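You operate a simulated robot arm through the tools that you are given. There is no shell and no other tool. Be economical: measure what you need, move in short steps, check, and stop when the job is done.

Carry out the task below with a simulated two-armed robot. There is one attempt and no reset: what you move stays moved.

JOB
Brush the grit off the stub shaft's shoulder, fit the lock collar and tighten its wing screw while holding it.
Fine: the brush goes back. Set down upright: round brush. What is to be rubbed or washed off counts as gone when no trace of it is left.

Only the result counts: the job must be done as asked and must still hold three seconds after the hand-in. Knocking over, shifting, dropping, spilling or breaking anything else fails it.

ROBOT AND FRAMES
Two 7-joint arms with two-finger parallel grippers on one trunk, on a base that drives. Base frame: it is fixed to the floor where the robot stands at the start and does not move with it; the origin is under the middle of the robot, x ahead of it, y to its left, z up. Readings come in mm, degrees, newtons and seconds.
The left shoulder is at the start at [70, 163, 1170], the right one opposite. With the tool pointing down near the work surface each hand reaches from about 380 to 880 mm from the robot's upright axis, wherever it stands, measured 20 degrees to its own side. Places, roughly: round brush (4x4x12 cm) [600, -100, 900]; stub shaft [500, 0, 800]; wing screw [700, -100, 900]. Payload 3.43 kg a hand.
Tool frame (each hand has its own): the origin (TCP) lies between the finger pads and is the grasp point; the fingertips stand 34 mm ahead of it; z points along the fingers, y is the line along which they close. Largest opening 128 mm; finger width 24, thickness 12; the body of the gripper, 48 by 130 mm, starts 96 mm behind the TCP.
Orientation is that of the tool frame in the base frame, as [roll, pitch, yaw] about the fixed x, y, z axes, in that order (R = Rz(yaw) Ry(pitch) Rx(roll)). With the fingers straight down and closing along the base's y, the tool's x points along the base's -x, its y along +y and its z along -z.

CONTROLS
- The arms move only by the tool drive_tool. It takes "left_plan", "right_plan" or both (then of equal length, played together; a hand with none holds still); each is a list of rows, each a list of 7 numbers: the turn, a rotation vector about the tool's x, y, z in units of 45 degrees (1.0 is 45 degrees), then the shift along the tool's x, y, z in units of 200 mm (1.0 is 200 mm), then the opening, from 0 (shut) to 1 (fully open). In form: [[rx, ry, rz, dx, dy, dz, grip], ...]. A call has 1 to 10 rows; each row is the pose to reach, as a shift and turn from the pose commanded when the call began, along the tool's axes at that moment. A call with a number of a shift or a turn outside -1 to 1 is refused whole. Rows are played at 5 a second. More than 50 mm and 8.6 degrees between two rows, or a gripper value outside its range, and nothing of the call is played. Where a pose cannot be reached the arm comes as near as it can. A force on the tool above 90 N (or 10 N above the force at the start of the call, whichever is more), or a blocked arm, ends the call early, and 0.2 s more pass. The fingers move at their own pace (about 153 mm/s each) and stop on an object; they squeeze with about 32 N. The grip force told is the motor's: it shows also when the fingers shut on nothing. Time passes only in rows, and 0.2 s behind the last, so rows that repeat a pose let the fingers close. The reply holds the time, the measured pose of the TCP, the force on the tool along the base axes, the opening and the grip force, in the units named above and with some noise, with the torque about the TCP (base axes, N m) and any sound that the robot's microphone picked up.
- Cameras (640 x 400 px; columns grow to the right, rows downward): "scene" is now at [136.1, -2.1, 1392.8]; the picture's right is [-0.02, -1.00, 0.00], its down [-0.63, 0.01, -0.78] and it looks along [0.78, -0.01, -0.63] (base axes); focal length 218 px, centre (320, 200). "left" rides on the left gripper at [76, 11, -160] in its tool frame; the picture's right is [-0.15, 0.99, 0.00], its down [-0.88, -0.13, -0.46] and it looks along [-0.45, -0.07, 0.89] (tool axes); focal length 234 px, centre (320, 200). "right" rides on the right gripper at [76, -11, -160] in its tool frame; the picture's right is [0.15, 0.99, 0.00], its down [-0.88, 0.13, -0.46] and it looks along [-0.45, 0.07, 0.89] (tool axes); focal length 234 px, centre (320, 200). There is no depth. A picture from a camera that has moved, and an enlarged one, comes with that camera's place and axes in the base frame and with its lens.
- get_image(camera): a new picture of that camera. It takes no simulated time.
- move_column(by): slides the trunk up (or, below 0, down) by that many mm; the arms and the scene camera ride with it, the base frame stays. It gives what a move gives, with no picture.
- base_move(legs): drives the robot by 1 to 6 legs, each [ahead, left, turn to the left] in mm, mm and degrees, along the robot's own axes; the way and the turn of a leg run together, so that a leg with both is an arc; at most 1500 mm and 180 degrees a leg. The arms and the cameras ride along, it lands a little off, and it stops where it bumps. It gives what a move gives.
- head_to(pan, tilt): turns the head with the scene camera to pan (to the left, within 86 degrees either way) and tilt (down, from -29 to 69), counted from straight ahead of the robot. It gives what a move gives.
- inspect(camera, box): a new picture of the part [left, top, right, bottom] of that camera's present view, enlarged. It takes no simulated time.
- close_job(): hands the job in; it is judged then, once.

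Work in short steps. Places have to be worked out from the pictures, the camera data and where the tool is seen: move nearer, look again, correct. Check each grasp and each placing, and mend what went wrong. You have 120 turns and 100 pictures in all, those below and enlarged ones among them. Open the grippers and draw the arms clear of the work before you hand the job in, unless the task says otherwise; then end with one line.

The tools are called after "Request:" as name(argument=value, ...) on one line, values as JSON. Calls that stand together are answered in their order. drive_tool: Moves the arms, as the interface text tells. Its arguments: {"type":"object","properties":{"left_plan":{"type":"array","items":{"type":"array","items":{"type":"number"}}},"right_plan":{"type":"array","items":{"type":"array","items":{"type":"number"}}}},"required":[]} The other tools are called the same way: move_column (by) slides the trunk up or down; base_move (legs) drives the base; head_to (pan, tilt) turns the head that bears the scene camera; get_image (camera) takes a picture; inspect (camera, box) takes an enlarged picture of a part of a camera's view; close_job () hands the job in.

At the start:

```text
t: 0.0
left_ee_pos: [606.9, 216.0, 1167.3]
left_tool_rot: [179.9, 0.0, -179.9]
left_wrist_force: [0.0, 0.0, 0.3]
left_ft_torque: [0.02, 0.01, 0.01]
left_opening: 128.0
left_grip_force: 0.0
right_ee_pos: [555.1, -232.6, 1244.5]
right_tool_rot: [180.0, -0.1, -180.0]
right_wrist_force: [-0.4, 0.8, -1.1]
right_ft_torque: [-0.01, 0.04, -0.03]
right_opening: 128.1
right_grip_force: 0.1
trunk travel left (down, up): [-650.0, 290.0]
robot x, y, heading: [-0.7, 1.5, -0.1]
head pan, tilt: [-0.9, 39.2]
```

scene: 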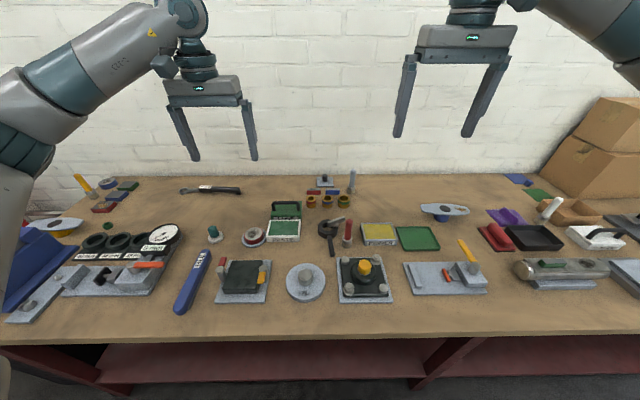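
right: 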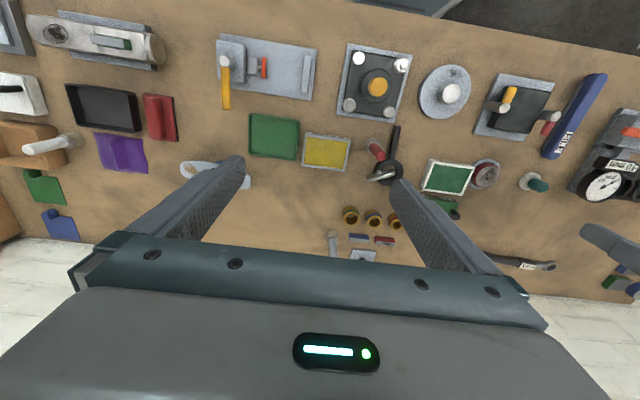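
left: 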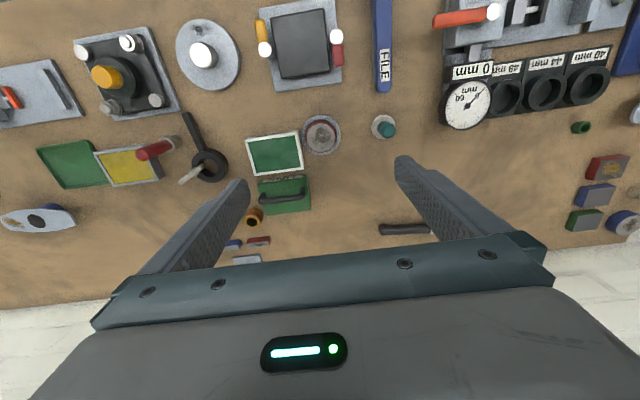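

I see many items; the stub shaft is probably the round flange at about (306,282). I enlarge the centre and the right of the scene.

Request:
inspect(camera="scene", box=[200, 220, 400, 310])

Request:
inspect(camera="scene", box=[240, 160, 400, 260])

```text
3.20 times, centred on (300, 265) of scene
camera zoom: at [136.1, -2.1, 1392.8], right [-0.02, -1.0, 0.0], down [-0.63, 0.01, -0.78], along [0.78, -0.01, -0.63], focal length 698 px, centre (384, -8)
```

zoom: 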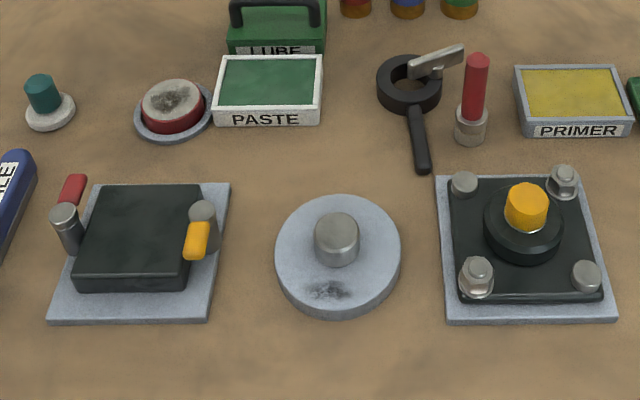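

```text
4.00 times, centred on (320, 210) of scene
camera zoom: at [136.1, -2.1, 1392.8], right [-0.02, -1.0, 0.0], down [-0.63, 0.01, -0.78], along [0.78, -0.01, -0.63], focal length 872 px, centre (320, 160)
```

zoom: 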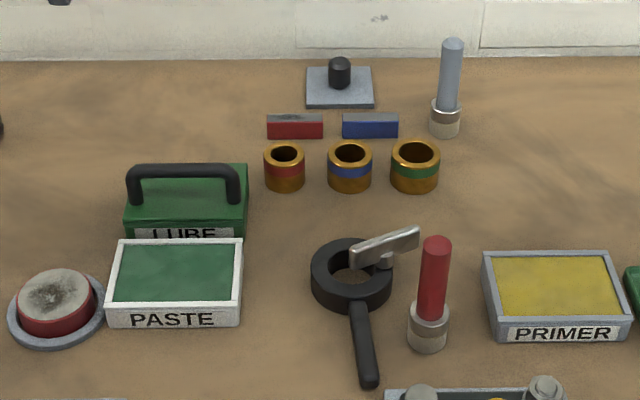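

The red-handled brush is at ≈(600,-100), the collar with handle and wing at ≈(655,-40), and the flange stub at ≈(445,30). I zoom in from the hand cameras.

Request:
inspect(camera="right", box=[330, 50, 490, 210])

Request:
inspect(camera="left", box=[100, 10, 260, 210])

Request:
inspect(camera="scene", box=[310, 210, 370, 260])

Request:
inspect(camera="scene", box=[280, 255, 332, 305])

```text
2.50 times, centred on (410, 130) of right
camera zoom: at [478.6, -242.0, 1404.6], right [-0.15, 0.99, 0.0], down [0.88, 0.13, 0.46], along [0.45, 0.07, -0.89], focal length 585 px, centre (95, 375)
```

zoom: 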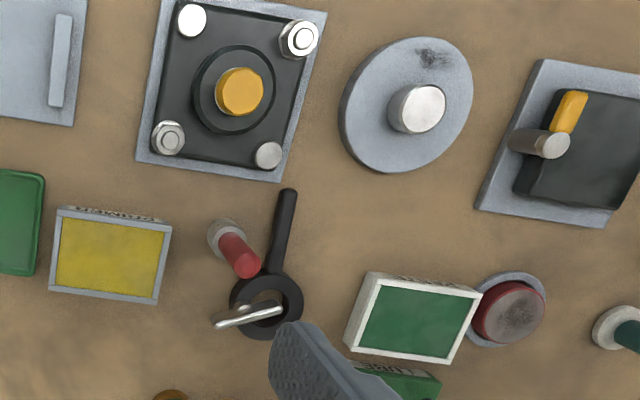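

```text
2.00 times, centred on (180, 110) of left
camera zoom: at [530.2, 226.8, 1326.5], right [0.15, 0.99, 0.0], down [0.88, -0.13, 0.46], along [0.45, -0.07, -0.89], focal length 468 px, centre (600, 380)
```

zoom: 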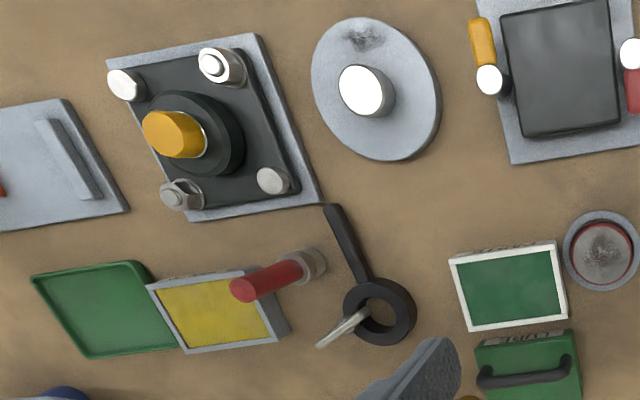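

```text
8.00 times, centred on (340, 235) of scene
camera zoom: at [136.1, -2.1, 1392.8], right [-0.02, -1.0, 0.0], down [-0.63, 0.01, -0.78], along [0.78, -0.01, -0.63], focal length 1744 px, centre (160, -80)
```

zoom: 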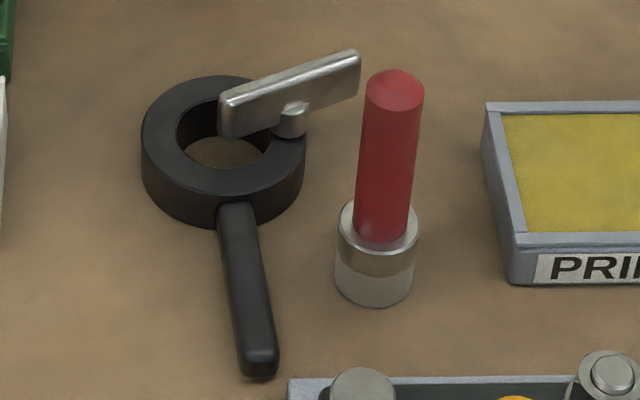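

```text
8.00 times, centred on (306, 280) of scene
camera zoom: at [136.1, -2.1, 1392.8], right [-0.02, -1.0, 0.0], down [-0.63, 0.01, -0.78], along [0.78, -0.01, -0.63], focal length 1744 px, centre (432, -440)
```

zoom: 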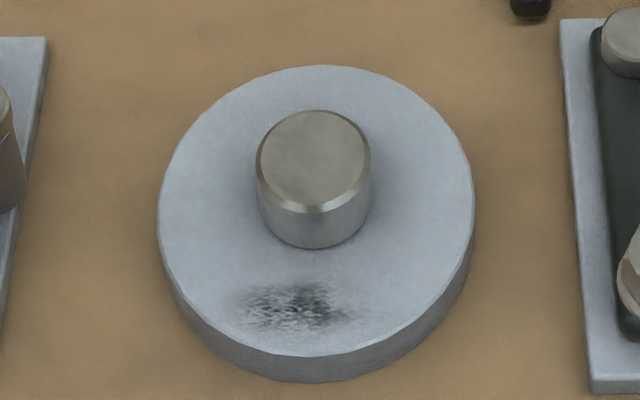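

The collar's wing screw stands vertically on the ring, and the grit is on the near side of the flange. I bring the right hand above the brush (handle top ≈[598,-97,940]).

Request:
drive_tool(right_plan=[[0, 0, 0, -0.036, 0.113, 0.153, 0.5], [0, 0, 0, -0.072, 0.226, 0.307, 0.5], [0, 0, 0, -0.108, 0.339, 0.46, 0.5], [0, 0, 0, -0.143, 0.452, 0.613, 0.5], [0, 0, 0, -0.179, 0.565, 0.767, 0.5], [0, 0, 0, -0.215, 0.678, 0.92, 0.5]])

Request:
get_image(camera="right")

Request:
get_image(camera="scene")

```text
t: 1.4
left_ee_pos: [606.4, 216.4, 1166.4]
left_tool_rot: [-180.0, -0.1, -179.9]
left_wrist_force: [0.4, 0.5, -0.4]
left_ft_torque: [0.0, -0.03, 0.01]
left_opening: 127.8
left_grip_force: 0.1
right_ee_pos: [598.0, -94.5, 1058.8]
right_tool_rot: [-180.0, 0.0, 180.0]
right_wrist_force: [0.3, 0.8, -0.5]
right_ft_torque: [-0.03, -0.01, 0.02]
right_opening: 64.0
right_grip_force: 0.0
trunk travel left (down, up): [-650.0, 290.0]
robot x, y, heading: [-2.9, -1.3, 0.0]
head pan, tilt: [-0.9, 39.2]
```

```text
90 pictures are left
camera right: at [523.3, -104.6, 1219.0], right [-0.15, 0.99, 0.0], down [0.88, 0.13, 0.46], along [0.45, 0.07, -0.89], focal length 234 px, centre (320, 200)
```

right: 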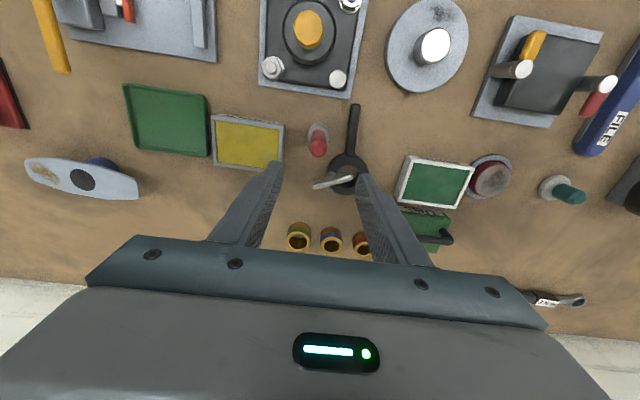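

```text
89 pictures are left
camera scene: at [137.1, -1.2, 1392.7], right [-0.02, -1.0, 0.0], down [-0.63, 0.01, -0.77], along [0.77, -0.01, -0.63], focal length 218 px, centre (320, 200)
```

scene: 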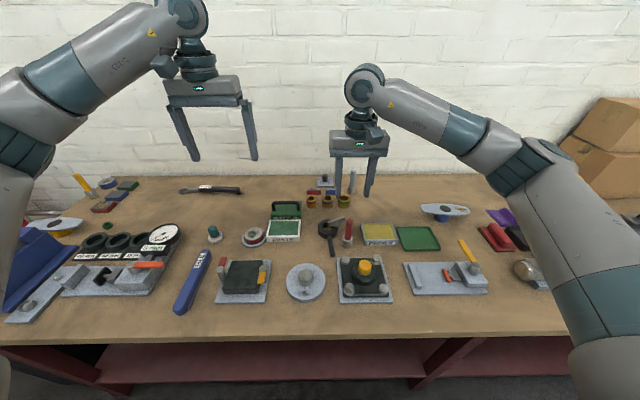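

The brush computes to ≈(597.5,-95), right under the TCP. I descend over the handle and close.

Request:
drive_tool(right_plan=[[0, 0, 0, 0, 0, 0.2, 0.5], [0, 0, 0, 0, 0, 0.4, 0.5], [0, 0, 0, 0, 0, 0.6, 0.5], [0, 0, 0, 0, 0, 0.735, 0.5], [0, 0, 0, 0, 0, 0.735, 0.5]])

Request:
get_image(camera="right")

Request:
inspect(camera="scene", box=[290, 160, 410, 260])

```text
t: 2.6
left_ee_pos: [605.4, 216.5, 1167.4]
left_tool_rot: [-180.0, -0.1, -179.9]
left_wrist_force: [0.2, -0.4, -0.1]
left_ft_torque: [0.0, -0.03, -0.01]
left_opening: 128.0
left_grip_force: 0.0
right_ee_pos: [596.3, -96.5, 914.9]
right_tool_rot: [180.0, -0.1, -179.9]
right_wrist_force: [-0.6, -0.6, 0.8]
right_ft_torque: [0.0, 0.01, -0.01]
right_opening: 64.0
right_grip_force: 0.0
trunk travel left (down, up): [-650.0, 290.0]
robot x, y, heading: [-1.1, 4.5, 0.2]
head pan, tilt: [-0.9, 39.2]
```

```text
88 pictures are left
camera right: at [520.3, -106.6, 1074.9], right [-0.15, 0.99, 0.0], down [0.88, 0.13, 0.46], along [0.45, 0.07, -0.89], focal length 234 px, centre (320, 200)
```

right: 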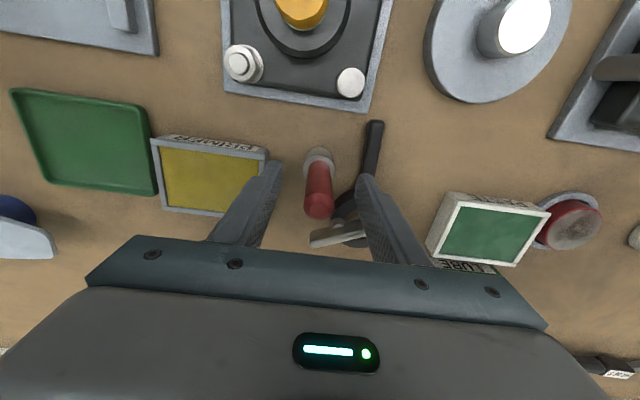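

```text
4.00 times, centred on (350, 210) of scene
camera zoom: at [135.8, -1.9, 1392.8], right [-0.02, -1.0, 0.0], down [-0.63, 0.01, -0.78], along [0.78, -0.01, -0.63], focal length 872 px, centre (200, 160)
```

zoom: 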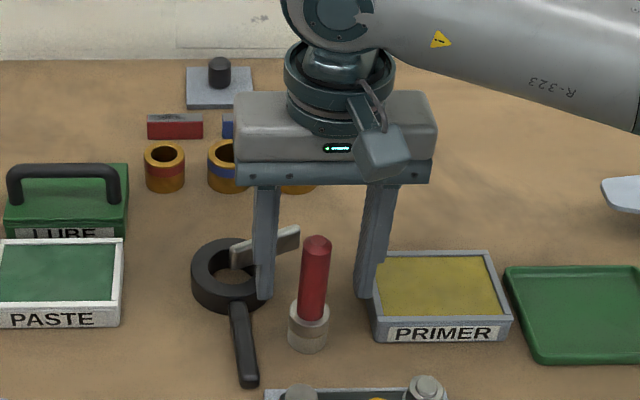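

The handle is centred between the fingers. I close on it and lift a little.

Request:
drive_tool(right_plan=[[0, 0, 0, 0, 0, 0, 0], [0, 0, 0, 0, 0, 0, 0], [0, 0, 0, 0, 0, 0, 0], [0, 0, 0, 0, 0, 0, 0]])

Request:
inspect(camera="scene", box=[290, 160, 410, 260])

```text
t: 3.6
left_ee_pos: [606.4, 214.7, 1167.2]
left_tool_rot: [179.9, 0.0, -180.0]
left_wrist_force: [-0.1, -0.6, 0.3]
left_ft_torque: [0.02, 0.01, -0.01]
left_opening: 128.2
left_grip_force: 0.1
right_ee_pos: [597.2, -96.3, 915.4]
right_tool_rot: [179.9, 0.1, 180.0]
right_wrist_force: [-0.4, 0.4, -0.1]
right_ft_torque: [-0.01, -0.01, 0.03]
right_opening: 20.7
right_grip_force: 31.8
trunk travel left (down, up): [-650.0, 290.0]
robot x, y, heading: [2.6, 1.3, 0.1]
head pan, tilt: [-0.9, 39.2]
```

```text
4.00 times, centred on (350, 210) of scene
camera zoom: at [136.1, -2.1, 1392.8], right [-0.02, -1.0, 0.0], down [-0.63, 0.01, -0.78], along [0.78, -0.01, -0.63], focal length 872 px, centre (200, 160)
```

zoom: 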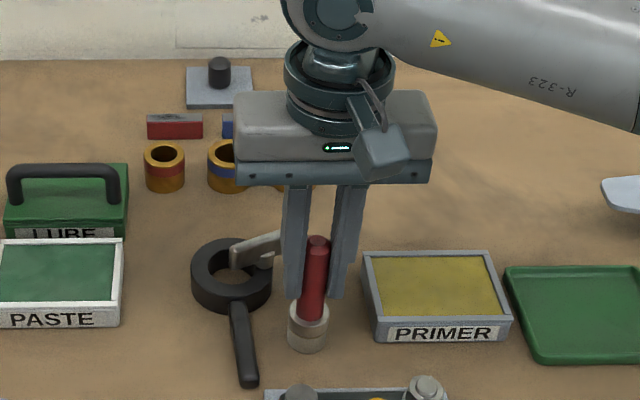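

Grip is firm (20.7 mm). Return pose is TCP (597,-96,915). I lift 100 mm and carry the brush above the grit, which both views place at ≈(426,39,840).

Request:
drive_tool(right_plan=[[0, 0, 0, 0, 0, -0.2, 0], [0, 0, 0, 0, 0, -0.4, 0], [0, 0, 0, 0, 0, -0.5, 0], [0, 0, 0, 0.144, 0.113, -0.5, 0], [0, 0, 0, 0.288, 0.225, -0.5, 0], [0, 0, 0, 0.432, 0.338, -0.5, 0], [0, 0, 0, 0.577, 0.45, -0.5, 0], [0, 0, 0, 0.72, 0.563, -0.5, 0], [0, 0, 0, 0.865, 0.675, -0.5, 0], [0, 0, 0, 0.865, 0.675, -0.4, 0]])

Request:
get_image(camera="right")

Request:
inspect(camera="scene", box=[240, 210, 370, 310])

```text
t: 5.8
left_ee_pos: [606.8, 213.5, 1166.5]
left_tool_rot: [180.0, -0.1, -179.9]
left_wrist_force: [0.3, -0.6, 0.6]
left_ft_torque: [-0.01, 0.02, 0.01]
left_opening: 128.0
left_grip_force: 0.0
right_ee_pos: [424.6, 36.5, 995.2]
right_tool_rot: [-179.9, -0.1, -180.0]
right_wrist_force: [0.2, -0.8, -0.9]
right_ft_torque: [0.02, 0.03, 0.05]
right_opening: 20.8
right_grip_force: 32.0
trunk travel left (down, up): [-650.0, 290.0]
robot x, y, heading: [1.8, -1.5, -0.1]
head pan, tilt: [-0.9, 39.2]
```

```text
85 pictures are left
camera right: at [349.0, 25.4, 1155.1], right [-0.15, 0.99, 0.0], down [0.88, 0.13, 0.45], along [0.45, 0.07, -0.89], focal length 234 px, centre (320, 200)
```

right: 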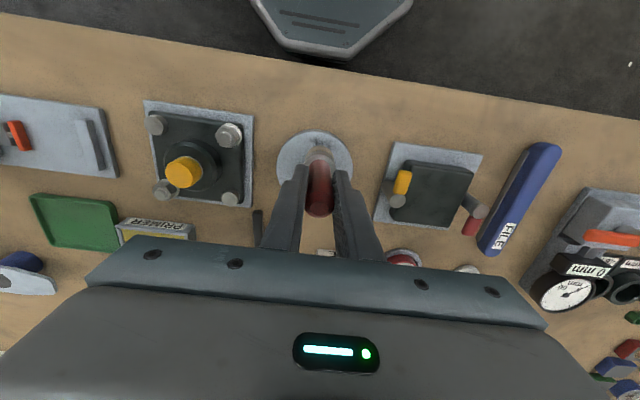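

```text
4.00 times, centred on (305, 260) of scene
camera zoom: at [137.1, -3.1, 1392.7], right [-0.02, -1.0, 0.0], down [-0.63, 0.01, -0.77], along [0.77, -0.01, -0.63], focal length 872 px, centre (380, -40)
```

zoom: 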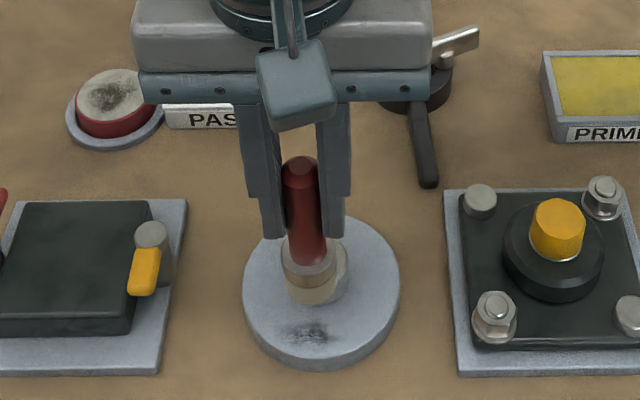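

The brush hangs vertically above the grit. I lower it toward contact.

Request:
drive_tool(right_plan=[[0, 0, 0, 0, 0.01, 0.15, 0], [0, 0, 0, 0, 0.01, 0.25, 0], [0, 0, 0, 0, 0.01, 0.28, 0], [0, 0, 0, 0, 0.01, 0.295, 0], [0, 0, 0, 0, 0.01, 0.305, 0]])

Request:
inspect(camera="scene", box=[260, 240, 350, 310])

```text
t: 7.0
left_ee_pos: [604.6, 215.1, 1167.4]
left_tool_rot: [180.0, 0.1, -179.8]
left_wrist_force: [0.8, 0.1, -0.5]
left_ft_torque: [0.0, 0.06, 0.0]
left_opening: 128.0
left_grip_force: 0.2
right_ee_pos: [423.5, 40.3, 934.5]
right_tool_rot: [179.9, 0.0, -180.0]
right_wrist_force: [2.1, -4.1, 30.0]
right_ft_torque: [-0.64, -0.09, -0.01]
right_opening: 21.0
right_grip_force: 32.3
trunk travel left (down, up): [-650.0, 290.0]
robot x, y, heading: [-0.3, 1.8, 0.2]
head pan, tilt: [-0.9, 39.2]
```

```text
5.71 times, centred on (305, 275) of scene
camera zoom: at [134.4, -2.4, 1393.3], right [-0.02, -1.0, 0.0], down [-0.63, 0.01, -0.78], along [0.78, -0.01, -0.63], focal length 1246 px, centre (406, -229)
```

zoom: 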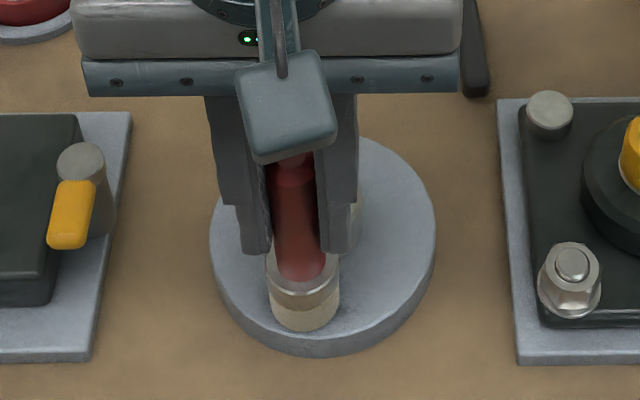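

Contact with about 30 N. I ease off slightly and scrub back and forth across the grit.

Request:
drive_tool(right_plan=[[0, 0, 0, 0, 0.05, -0.006, 0], [0, 0, 0, 0, 0.1, -0.006, 0], [0, 0, 0, 0.015, 0.05, -0.006, 0], [0, 0, 0, 0.015, 0, -0.006, 0], [0, 0, 0, 0.015, -0.05, -0.006, 0], [0, 0, 0, 0.015, -0.1, -0.006, 0], [0, 0, 0, 0.035, -0.05, -0.006, 0], [0, 0, 0, 0.035, 0, -0.006, 0], [0, 0, 0, 0.035, 0.05, -0.006, 0], [0, 0, 0, 0.035, 0.1, -0.006, 0]])

Request:
drive_tool(right_plan=[[0, 0, 0, -0.02, -0.05, 0, 0], [0, 0, 0, -0.02, -0.1, 0, 0], [0, 0, 0, -0.02, -0.15, 0, 0], [0, 0, 0, -0.02, -0.2, 0, 0], [0, 0, 0, -0.035, -0.15, 0, 0], [0, 0, 0, -0.035, -0.1, 0, 0], [0, 0, 0, -0.035, -0.05, 0, 0], [0, 0, 0, -0.035, 0, 0, 0], [0, 0, 0, -0.035, -0.1, -0.2, 0]])

Request:
inspect(camera="scene", box=[260, 240, 350, 310])

```text
t: 9.2
left_ee_pos: [605.7, 217.1, 1166.9]
left_tool_rot: [180.0, 0.0, -179.9]
left_wrist_force: [0.1, 0.3, -1.3]
left_ft_torque: [0.0, 0.03, 0.03]
left_opening: 128.1
left_grip_force: 0.0
right_ee_pos: [417.2, 60.5, 933.5]
right_tool_rot: [-179.9, -0.1, -180.0]
right_wrist_force: [-0.8, 1.2, -0.5]
right_ft_torque: [-0.03, -0.01, -0.01]
right_opening: 20.6
right_grip_force: 32.0
trunk travel left (down, up): [-650.0, 290.0]
robot x, y, heading: [0.6, -0.1, -0.2]
head pan, tilt: [-0.9, 39.2]
```

```text
t: 11.2
left_ee_pos: [605.1, 214.3, 1167.5]
left_tool_rot: [179.9, -0.1, -179.9]
left_wrist_force: [-0.4, -1.1, 0.3]
left_ft_torque: [0.02, 0.01, 0.01]
left_opening: 127.9
left_grip_force: 0.0
right_ee_pos: [422.7, 39.1, 974.4]
right_tool_rot: [-180.0, -0.1, -180.0]
right_wrist_force: [-0.5, 0.1, 0.3]
right_ft_torque: [0.06, 0.01, -0.04]
right_opening: 20.8
right_grip_force: 32.4
trunk travel left (down, up): [-650.0, 290.0]
robot x, y, heading: [-1.2, 0.7, -0.1]
head pan, tilt: [-0.9, 39.2]
```

```text
5.71 times, centred on (305, 275) of scene
camera zoom: at [135.0, -3.7, 1392.8], right [-0.02, -1.0, 0.0], down [-0.63, 0.01, -0.78], along [0.78, -0.01, -0.63], focal length 1246 px, centre (406, -229)
```

zoom: 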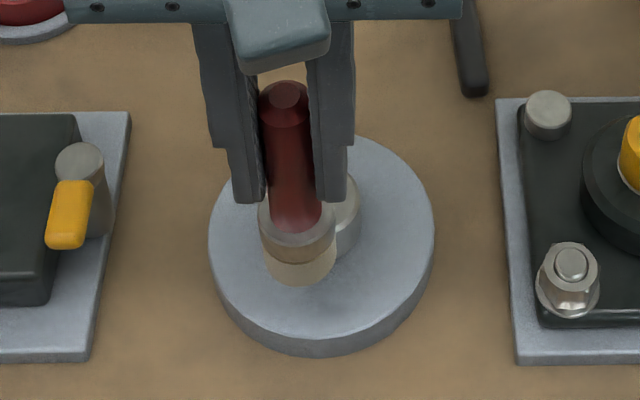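

The grit seems gone; I enlarge that spot to be sure.

Request:
inspect(camera="scene", box=[284, 262, 330, 302])

Request:
inspect(camera="right", box=[255, 100, 385, 230])

```text
10.00 times, centred on (307, 282) of scene
camera zoom: at [135.0, -3.7, 1392.8], right [-0.02, -1.0, 0.0], down [-0.63, 0.01, -0.78], along [0.78, -0.01, -0.63], focal length 2181 px, centre (450, -620)
```

zoom: 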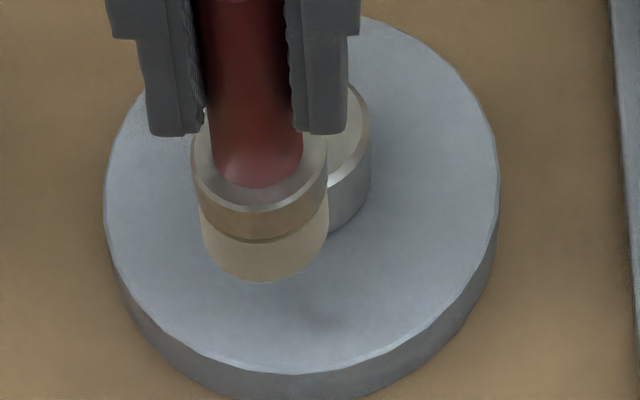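

```text
3.08 times, centred on (320, 165) of right
camera zoom: at [346.6, 28.9, 1133.8], right [-0.15, 0.99, 0.0], down [0.88, 0.13, 0.46], along [0.45, 0.07, -0.89], focal length 720 px, centre (320, 308)
```

zoom: 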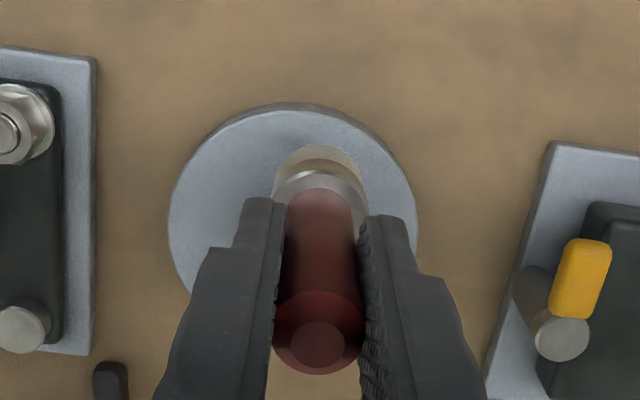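

A faint smudge remains near (425,24). I lower onto it and scrub again with a firmer contact.

Request:
drive_tool(right_plan=[[0, 0, 0, -0.005, -0.075, 0.1, 0], [0, 0, 0, -0.005, -0.075, 0.19, 0], [0, 0, 0, -0.005, -0.075, 0.205, 0], [0, 0, 0, -0.005, -0.075, 0.213, 0]])

```text
t: 12.2
left_ee_pos: [604.0, 214.8, 1169.2]
left_tool_rot: [180.0, 0.1, -179.9]
left_wrist_force: [0.4, 0.3, 0.2]
left_ft_torque: [-0.02, 0.02, 0.0]
left_opening: 127.6
left_grip_force: 0.0
right_ee_pos: [423.8, 26.1, 933.3]
right_tool_rot: [179.9, 0.2, 180.0]
right_wrist_force: [2.8, -5.6, 30.9]
right_ft_torque: [-0.7, -0.18, 0.0]
right_opening: 21.1
right_grip_force: 32.2
trunk travel left (down, up): [-650.0, 290.0]
robot x, y, heading: [1.0, 1.8, -0.1]
head pan, tilt: [-0.9, 39.2]
```

Good contact. I scrub around this spot and over the whole patch at this height.

Request:
drive_tool(right_plan=[[0, 0, 0, 0, -0.04, 0, 0], [0, 0, 0, 0, -0.08, 0, 0], [0, 0, 0, 0, -0.03, 0, 0], [0, 0, 0, 0, 0.03, 0, 0], [0, 0, 0, 0.02, 0.0, 0, 0], [0, 0, 0, 0.02, -0.05, 0, 0], [0, 0, 0, 0.02, -0.1, 0, 0], [0, 0, 0, 0.0, -0.05, 0, 0], [0, 0, 0, 0.0, 0, 0, 0], [0, 0, 0, 0.0, 0.05, 0, 0]])

Request:
drive_tool(right_plan=[[0, 0, 0, 0, -0.05, 0.003, 0], [0, 0, 0, 0, -0.1, 0.003, 0], [0, 0, 0, 0, -0.05, 0.003, 0], [0, 0, 0, 0, 0, 0.003, 0], [0, 0, 0, 0, 0.05, 0.003, 0], [0, 0, 0, 0, 0.1, 0.003, 0], [0, 0, 0, 0.02, 0.05, 0.003, 0], [0, 0, 0, 0.02, 0, 0.003, 0], [0, 0, 0, 0.02, -0.1, -0.15, 0], [0, 0, 0, -0.15, 0.15, -0.25, 0]])

Request:
inspect(camera="scene", box=[284, 262, 330, 302])

```text
t: 14.4
left_ee_pos: [605.5, 216.4, 1166.5]
left_tool_rot: [-179.9, 0.0, -179.9]
left_wrist_force: [-0.1, 0.3, 0.6]
left_ft_torque: [0.01, 0.0, 0.02]
left_opening: 128.1
left_grip_force: 0.0
right_ee_pos: [425.9, 35.7, 931.8]
right_tool_rot: [-179.9, 0.0, 180.0]
right_wrist_force: [-2.7, 1.1, -0.4]
right_ft_torque: [0.11, 0.21, 0.0]
right_opening: 20.3
right_grip_force: 32.4
trunk travel left (down, up): [-650.0, 290.0]
robot x, y, heading: [-2.5, 1.0, -0.2]
head pan, tilt: [-0.9, 39.2]
```

```text
refused: row 10 steps farther than a row can; nothing moved
```

```text
10.00 times, centred on (307, 282) of scene
camera zoom: at [136.1, -1.4, 1392.7], right [-0.02, -1.0, 0.0], down [-0.63, 0.01, -0.78], along [0.78, -0.01, -0.63], focal length 2181 px, centre (450, -620)
```

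zoom: 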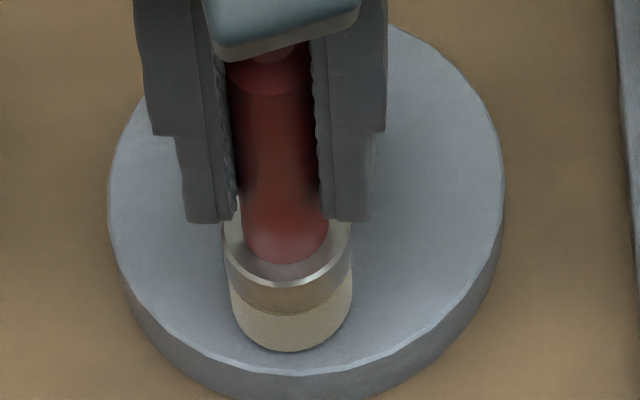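

I lift the brush away to the right and look at the cleaned face.

Request:
drive_tool(right_plan=[[0, 0, 0, 0, 0, -0.1, 0], [0, 0, 0, 0, 0, -0.25, 0], [0, 0, 0, 0, -0.1, -0.4, 0], [0, 0, 0, -0.1, -0.25, -0.42, 0], [0, 0, 0, -0.25, -0.4, -0.42, 0]])

Request:
inspect(camera="scene", box=[284, 262, 330, 302])

```text
t: 15.6
left_ee_pos: [605.6, 214.3, 1167.6]
left_tool_rot: [180.0, 0.0, -180.0]
left_wrist_force: [1.5, -1.2, -0.3]
left_ft_torque: [0.02, 0.0, -0.01]
left_opening: 128.2
left_grip_force: 0.0
right_ee_pos: [475.5, -46.2, 1014.5]
right_tool_rot: [179.9, 0.0, -179.9]
right_wrist_force: [0.6, -0.6, -0.7]
right_ft_torque: [0.05, 0.0, 0.0]
right_opening: 20.5
right_grip_force: 31.0
trunk travel left (down, up): [-650.0, 290.0]
robot x, y, heading: [-0.2, 2.4, -0.2]
head pan, tilt: [-0.9, 39.2]
```

```text
10.00 times, centred on (307, 282) of scene
camera zoom: at [136.6, -3.4, 1392.7], right [-0.02, -1.0, 0.0], down [-0.63, 0.01, -0.77], along [0.77, -0.01, -0.63], focal length 2181 px, centre (450, -620)
```

zoom: 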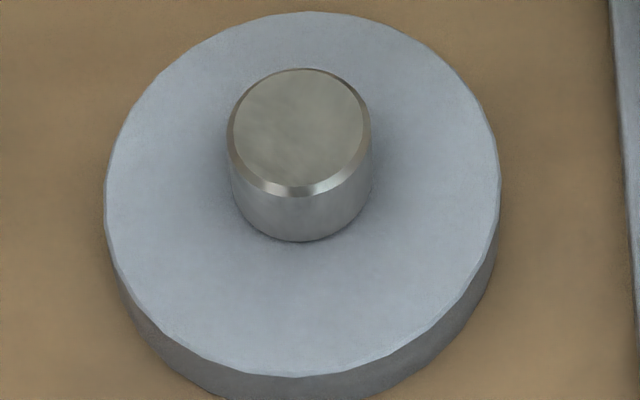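

The shoulder is clean. I carry the brush back to (597,-96), stopping just above the table.

Request:
drive_tool(right_plan=[[0, 0, 0, -0.15, -0.062, 0, 0], [0, 0, 0, -0.3, -0.125, 0, 0], [0, 0, 0, -0.45, -0.19, 0, 0], [0, 0, 0, -0.608, -0.252, 0, 0], [0, 0, 0, -0.608, -0.252, 0.2, 0], [0, 0, 0, -0.608, -0.252, 0.4, 0], [0, 0, 0, -0.608, -0.252, 0.47, 0], [0, 0, 0, -0.608, -0.252, 0.485, 0]])

Request:
inspect(camera="scene", box=[290, 160, 410, 260])

```text
t: 17.4
left_ee_pos: [606.0, 215.9, 1166.4]
left_tool_rot: [180.0, 0.1, -179.9]
left_wrist_force: [0.3, -0.6, 0.1]
left_ft_torque: [0.0, 0.01, 0.0]
left_opening: 127.6
left_grip_force: 0.0
right_ee_pos: [596.6, -96.0, 917.9]
right_tool_rot: [179.9, 0.1, 179.9]
right_wrist_force: [0.0, 0.0, -1.3]
right_ft_torque: [-0.01, -0.01, 0.0]
right_opening: 20.5
right_grip_force: 32.0
trunk travel left (down, up): [-650.0, 290.0]
robot x, y, heading: [-2.6, -1.9, -0.1]
head pan, tilt: [-0.9, 39.2]
```

```text
4.00 times, centred on (350, 210) of scene
camera zoom: at [136.3, -2.1, 1392.8], right [-0.02, -1.0, 0.0], down [-0.63, 0.01, -0.78], along [0.78, -0.01, -0.63], focal length 872 px, centre (200, 160)
```

zoom: 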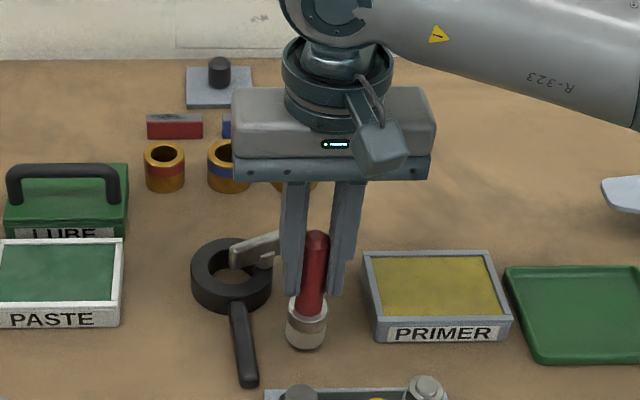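

The brush is vertical and a few mm above the table. I lower it in 2 mm steps until contact.

Request:
drive_tool(right_plan=[[0, 0, 0, 0, 0, 0.01, 0], [0, 0, 0, 0, 0, 0.015, 0], [0, 0, 0, 0, 0, 0.02, 0], [0, 0, 0, 0, 0, 0.025, 0]])

```text
t: 18.4
left_ee_pos: [606.7, 214.5, 1167.2]
left_tool_rot: [179.9, 0.0, -179.9]
left_wrist_force: [-0.5, 0.1, -0.3]
left_ft_torque: [-0.05, -0.05, 0.0]
left_opening: 128.0
left_grip_force: 0.0
right_ee_pos: [597.4, -94.8, 912.9]
right_tool_rot: [-180.0, 0.0, -179.9]
right_wrist_force: [0.7, 0.4, -1.3]
right_ft_torque: [0.0, 0.04, 0.04]
right_opening: 20.3
right_grip_force: 31.9
trunk travel left (down, up): [-650.0, 290.0]
robot x, y, heading: [-1.7, 1.5, -0.0]
head pan, tilt: [-0.9, 39.2]
```

No contact yet; I go on down in 1 mm steps.

Request:
drive_tool(right_plan=[[0, 0, 0, 0, 0, 0.005, 0], [0, 0, 0, 0, 0, 0.009, 0], [0, 0, 0, 0, 0, 0.012, 0]])

```text
t: 19.2
left_ee_pos: [604.9, 214.8, 1168.6]
left_tool_rot: [180.0, 0.1, -179.9]
left_wrist_force: [-0.2, 0.3, 0.0]
left_ft_torque: [0.0, 0.0, 0.03]
left_opening: 127.8
left_grip_force: 0.0
right_ee_pos: [597.3, -95.0, 913.5]
right_tool_rot: [-180.0, 0.1, 179.9]
right_wrist_force: [-1.1, -4.1, 14.8]
right_ft_torque: [-0.4, -0.03, 0.01]
right_opening: 20.3
right_grip_force: 32.3
trunk travel left (down, up): [-650.0, 290.0]
robot x, y, heading: [-0.4, -1.7, -0.0]
head pan, tilt: [-0.9, 39.2]
```

The brush stands on the table (15 N). I open and rise straight up.

Request:
drive_tool(right_plan=[[0, 0, 0, 0, 0, -0.004, 0.45], [0, 0, 0, 0, 0, -0.004, 0.45], [0, 0, 0, 0, 0, -0.004, 0.45], [0, 0, 0, 0, 0, -0.15, 0.45], [0, 0, 0, 0, 0, -0.35, 0.45], [0, 0, 0, 0, 0, -0.55, 0.45]])

Request:
inspect(camera="scene", box=[310, 210, 370, 260])

Request:
get_image(camera="right")

```text
t: 20.6
left_ee_pos: [605.3, 216.3, 1168.3]
left_tool_rot: [-180.0, 0.0, -179.9]
left_wrist_force: [-0.2, -0.3, -0.1]
left_ft_torque: [0.0, -0.04, 0.02]
left_opening: 128.0
left_grip_force: 0.0
right_ee_pos: [599.4, -94.4, 1023.4]
right_tool_rot: [180.0, 0.0, 180.0]
right_wrist_force: [-0.7, 0.8, -0.2]
right_ft_torque: [0.01, -0.02, 0.0]
right_opening: 57.2
right_grip_force: 0.0
trunk travel left (down, up): [-650.0, 290.0]
robot x, y, heading: [-1.6, 1.9, -0.3]
head pan, tilt: [-0.9, 39.2]
```

```text
8.00 times, centred on (340, 235) of scene
camera zoom: at [135.6, -1.5, 1392.8], right [-0.02, -1.0, 0.0], down [-0.63, 0.01, -0.78], along [0.78, -0.01, -0.63], focal length 1744 px, centre (160, -80)
```

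zoom: 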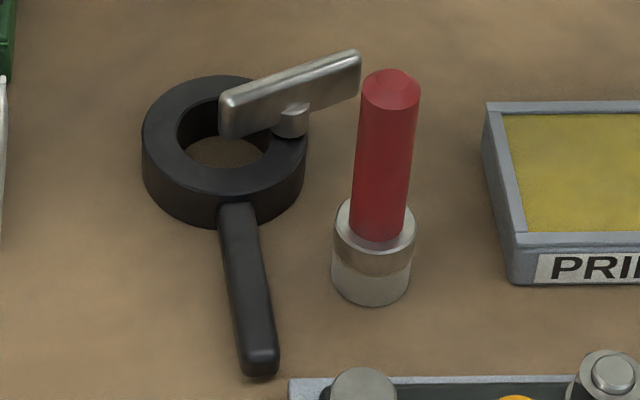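

```text
75 pictures are left
camera right: at [522.6, -104.5, 1183.1], right [-0.15, 0.99, 0.0], down [0.88, 0.13, 0.46], along [0.45, 0.07, -0.89], focal length 234 px, centre (320, 200)
```

right: 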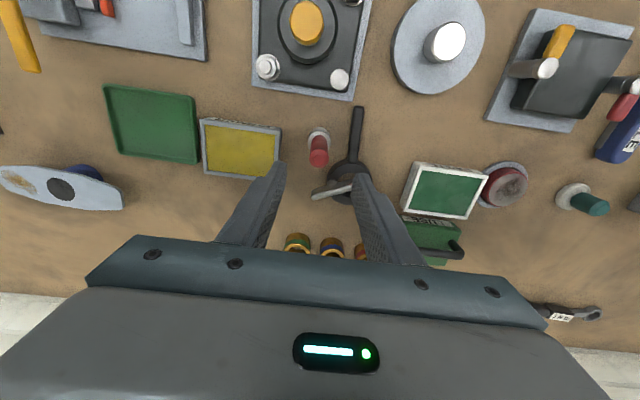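

The brush is back upright. I move the right hand aside and bring the left toward the collar's handle, which runs from about (622,-43) to (546,-47).

Request:
drive_tool(left_plan=[[0, 0, 0, 0, -0.119, 0.07, 0.24], [0, 0, 0, 0, -0.238, 0.14, 0.24], [0, 0, 0, 0, -0.356, 0.21, 0.24], [0, 0, 0, 0, -0.475, 0.28, 0.24], [0, 0, 0, 0, -0.594, 0.35, 0.24], [0, 0, 0, 0, -0.713, 0.42, 0.24], [0, 0, 0, 0, -0.83, 0.46, 0.24], [0, 0, 0, 0, -0.95, 0.5, 0.24]], right_plan=[[0, 0, 0, 0, -0.125, -0.05, 0.45], [0, 0, 0, 0, -0.25, -0.1, 0.45], [0, 0, 0, 0, -0.375, -0.15, 0.45], [0, 0, 0, 0, -0.5, -0.2, 0.45], [0, 0, 0, 0, -0.625, -0.25, 0.45], [0, 0, 0, 0, -0.75, -0.3, 0.45], [0, 0, 0, 0, -0.875, -0.35, 0.45], [0, 0, 0, 0, -1, -0.4, 0.45]])

Request:
get_image(camera="left")

```text
t: 22.4
left_ee_pos: [604.8, 22.7, 1067.4]
left_tool_rot: [179.9, 0.0, -179.9]
left_wrist_force: [-0.5, -0.5, -0.6]
left_ft_torque: [0.0, -0.05, 0.02]
left_opening: 30.7
left_grip_force: 0.1
right_ee_pos: [597.1, -297.7, 1102.6]
right_tool_rot: [179.8, 0.1, 180.0]
right_wrist_force: [0.5, 0.8, -0.6]
right_ft_torque: [0.04, 0.03, -0.03]
right_opening: 57.6
right_grip_force: 0.0
trunk travel left (down, up): [-650.0, 290.0]
robot x, y, heading: [0.6, 1.3, 0.3]
head pan, tilt: [-0.9, 39.2]
```

```text
74 pictures are left
camera left: at [530.0, 33.5, 1226.2], right [0.15, 0.99, 0.0], down [0.88, -0.13, 0.46], along [0.45, -0.07, -0.89], focal length 234 px, centre (320, 200)
```

left: 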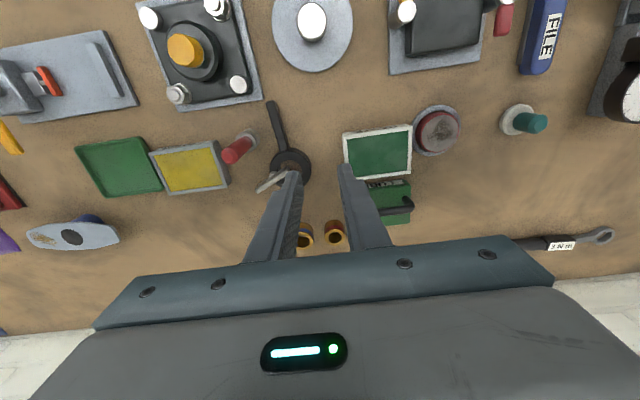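

I move above the handle with a 5° turn to align, still well above, and look again.

Request:
drive_tool(left_plan=[[0, 0, -0.06, 0.03, -0.16, 0.15, 0.24], [0, 0, -0.116, 0.06, -0.33, 0.25, 0.24], [0, 0, -0.116, 0.06, -0.33, 0.35, 0.24], [0, 0, -0.116, 0.06, -0.33, 0.35, 0.24]])

Request:
inspect(camera="left", box=[200, 60, 440, 250])

Request:
inspect(camera="scene", box=[280, 170, 390, 260])

```text
t: 23.4
left_ee_pos: [596.3, -38.5, 997.3]
left_tool_rot: [179.9, 0.1, -174.7]
left_wrist_force: [-0.1, -0.1, -0.9]
left_ft_torque: [0.01, -0.01, 0.0]
left_opening: 30.6
left_grip_force: 0.1
right_ee_pos: [597.9, -294.1, 1100.7]
right_tool_rot: [180.0, 0.0, -180.0]
right_wrist_force: [0.3, 0.9, -0.1]
right_ft_torque: [-0.04, 0.03, -0.01]
right_opening: 57.5
right_grip_force: 0.1
trunk travel left (down, up): [-650.0, 290.0]
robot x, y, heading: [1.9, -0.3, -0.1]
head pan, tilt: [-0.9, 39.2]
```

```text
2.11 times, centred on (320, 155) of left
camera zoom: at [519.5, -34.7, 1156.0], right [0.05, 1.0, 0.0], down [0.89, -0.05, 0.46], along [0.46, -0.02, -0.89], focal length 493 px, centre (320, 295)
```

zoom: 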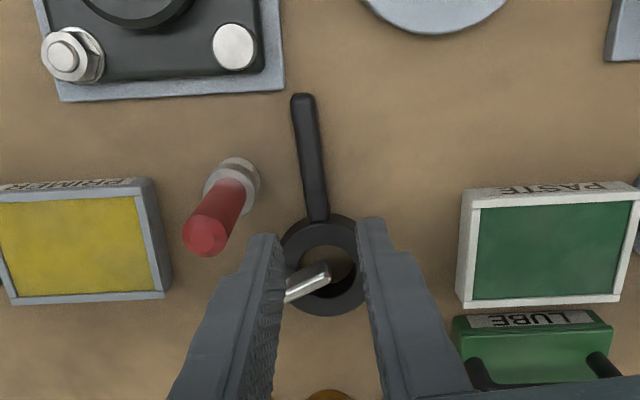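

```text
4.44 times, centred on (335, 215) of scene
camera zoom: at [136.0, -3.1, 1392.8], right [-0.02, -1.0, 0.0], down [-0.63, 0.01, -0.78], along [0.78, -0.01, -0.63], focal length 969 px, centre (253, 133)
```

zoom: 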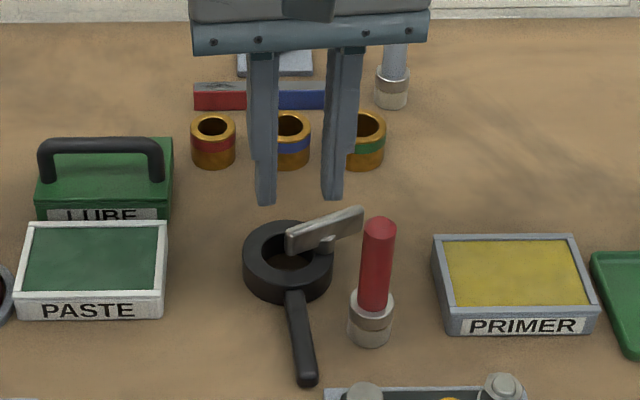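

The handle at x=593 is at y≈-45.6, so I need 7 mm more to the right. I correct and descend to just above the handle.

Request:
drive_tool(left_plan=[[0, 0, 0, 0.015, -0.035, 0.15, 0.24], [0, 0, 0, 0.015, -0.035, 0.35, 0.24], [0, 0, 0, 0.015, -0.035, 0.53, 0.24], [0, 0, 0, 0.015, -0.035, 0.53, 0.24]])

Request:
inspect(camera="left", box=[200, 60, 440, 250])

Request:
inspect(camera="scene", box=[300, 200, 370, 260])

```text
t: 24.4
left_ee_pos: [590.0, -47.6, 891.3]
left_tool_rot: [-180.0, 0.0, -174.6]
left_wrist_force: [-0.3, -1.0, -0.3]
left_ft_torque: [0.01, 0.0, 0.01]
left_opening: 30.7
left_grip_force: 0.0
right_ee_pos: [597.5, -294.6, 1102.3]
right_tool_rot: [-180.0, 0.0, 179.9]
right_wrist_force: [-0.4, 0.3, -0.3]
right_ft_torque: [0.0, 0.0, -0.03]
right_opening: 57.7
right_grip_force: 0.0
trunk travel left (down, up): [-650.0, 290.0]
robot x, y, heading: [-2.5, -4.2, -0.1]
head pan, tilt: [-0.9, 39.2]
```

```text
2.11 times, centred on (320, 155) of left
camera zoom: at [513.6, -42.9, 1050.2], right [0.05, 1.0, 0.0], down [0.89, -0.05, 0.46], along [0.46, -0.02, -0.89], focal length 493 px, centre (320, 295)
```

zoom: 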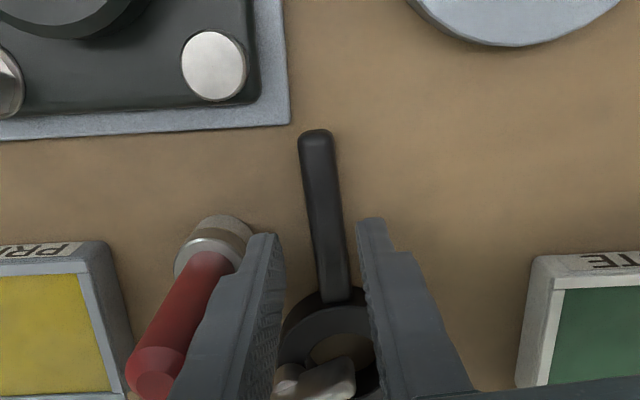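

```text
6.67 times, centred on (335, 230) of scene
camera zoom: at [135.9, -2.3, 1392.8], right [-0.02, -1.0, 0.0], down [-0.63, 0.01, -0.78], along [0.78, -0.01, -0.63], focal length 1454 px, centre (220, 0)
```

zoom: 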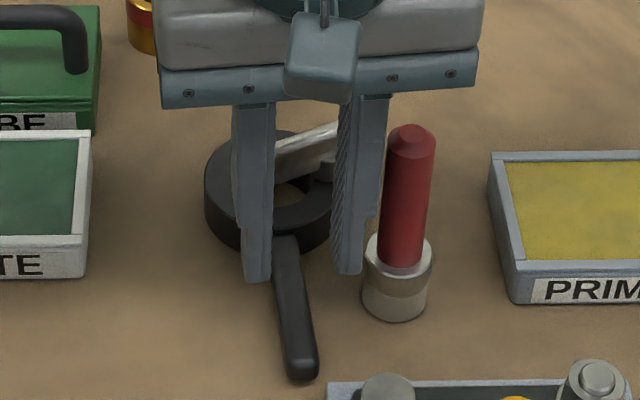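

The handle sits ≈4.5 mm left of the finger midline, and the right finger is close to the brush. I shift left, narrow the opening, and check again a bit lower.

Request:
drive_tool(left_plan=[[0, 0, 0.02, 0, 0.022, 0, 0.2], [0, 0, 0.02, 0, 0.022, 0, 0.2], [0, 0, 0.02, 0, 0.022, 0.05, 0.2], [0, 0, 0.02, 0, 0.022, 0.05, 0.2]])

Request:
inspect(camera="left", box=[240, 100, 400, 240])

Request:
inspect(camera="scene", box=[305, 210, 365, 260])

```text
t: 25.4
left_ee_pos: [589.9, -43.4, 882.4]
left_tool_rot: [180.0, 0.0, -175.6]
left_wrist_force: [-0.1, 0.6, 0.4]
left_ft_torque: [0.0, 0.0, -0.01]
left_opening: 25.6
left_grip_force: 0.0
right_ee_pos: [598.3, -294.2, 1102.9]
right_tool_rot: [-180.0, 0.0, 179.9]
right_wrist_force: [0.3, -0.1, -0.1]
right_ft_torque: [0.01, 0.02, 0.0]
right_opening: 57.8
right_grip_force: 0.2
trunk travel left (down, up): [-650.0, 290.0]
robot x, y, heading: [1.7, -0.9, 0.2]
head pan, tilt: [-0.9, 39.2]
```

```text
2.86 times, centred on (320, 170) of left
camera zoom: at [514.3, -38.3, 1040.5], right [0.07, 1.0, 0.0], down [0.89, -0.06, 0.46], along [0.45, -0.03, -0.89], focal length 669 px, centre (320, 286)
```

zoom: 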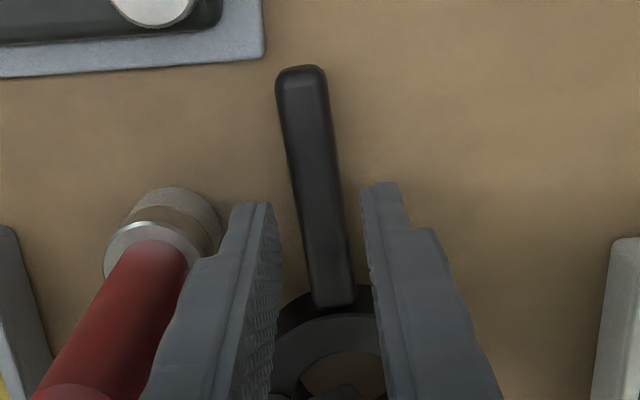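

```text
8.00 times, centred on (335, 235) of scene
camera zoom: at [135.9, -2.2, 1392.8], right [-0.02, -1.0, 0.0], down [-0.63, 0.01, -0.78], along [0.78, -0.01, -0.63], focal length 1744 px, centre (200, -80)
```

zoom: 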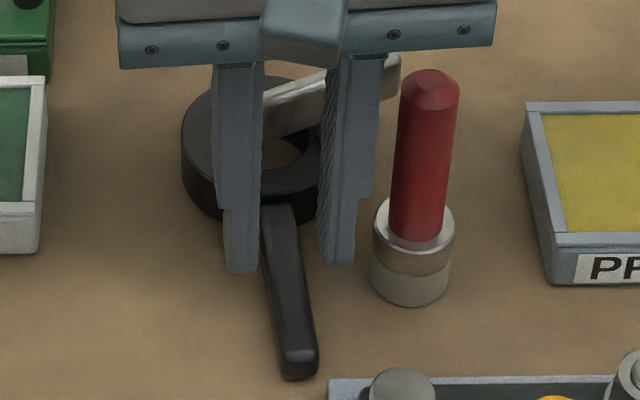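

Now the handle is centred and the brush is clear. I descend 25 mm so that the fingertips straddle the handle.

Request:
drive_tool(left_plan=[[0, 0, 0, 0, 0, 0.06, 0.2], [0, 0, 0, 0, 0, 0.11, 0.2], [0, 0, 0, 0, 0, 0.125, 0.2], [0, 0, 0, 0, 0, 0.125, 0.2]])

Request:
inspect(camera="scene", box=[305, 210, 365, 260])

```text
t: 26.4
left_ee_pos: [591.2, -43.6, 857.4]
left_tool_rot: [179.9, 0.1, -175.5]
left_wrist_force: [-0.9, -0.1, -0.1]
left_ft_torque: [-0.03, 0.01, -0.01]
left_opening: 25.7
left_grip_force: 0.1
right_ee_pos: [597.7, -294.7, 1103.2]
right_tool_rot: [-180.0, -0.1, -180.0]
right_wrist_force: [0.7, 0.8, 0.2]
right_ft_torque: [0.01, 0.0, 0.01]
right_opening: 57.8
right_grip_force: 0.1
trunk travel left (down, up): [-650.0, 290.0]
robot x, y, heading: [2.8, 3.0, 0.1]
head pan, tilt: [-0.9, 39.2]
```

```text
8.00 times, centred on (335, 235) of scene
camera zoom: at [136.2, -2.2, 1392.8], right [-0.02, -1.0, 0.0], down [-0.63, 0.01, -0.78], along [0.78, -0.01, -0.63], focal length 1744 px, centre (200, -80)
```

zoom: 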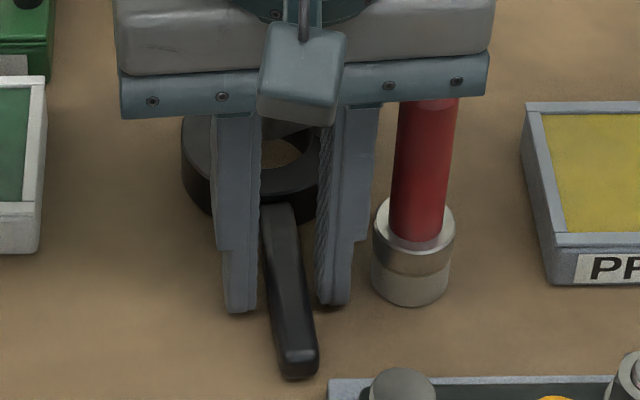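

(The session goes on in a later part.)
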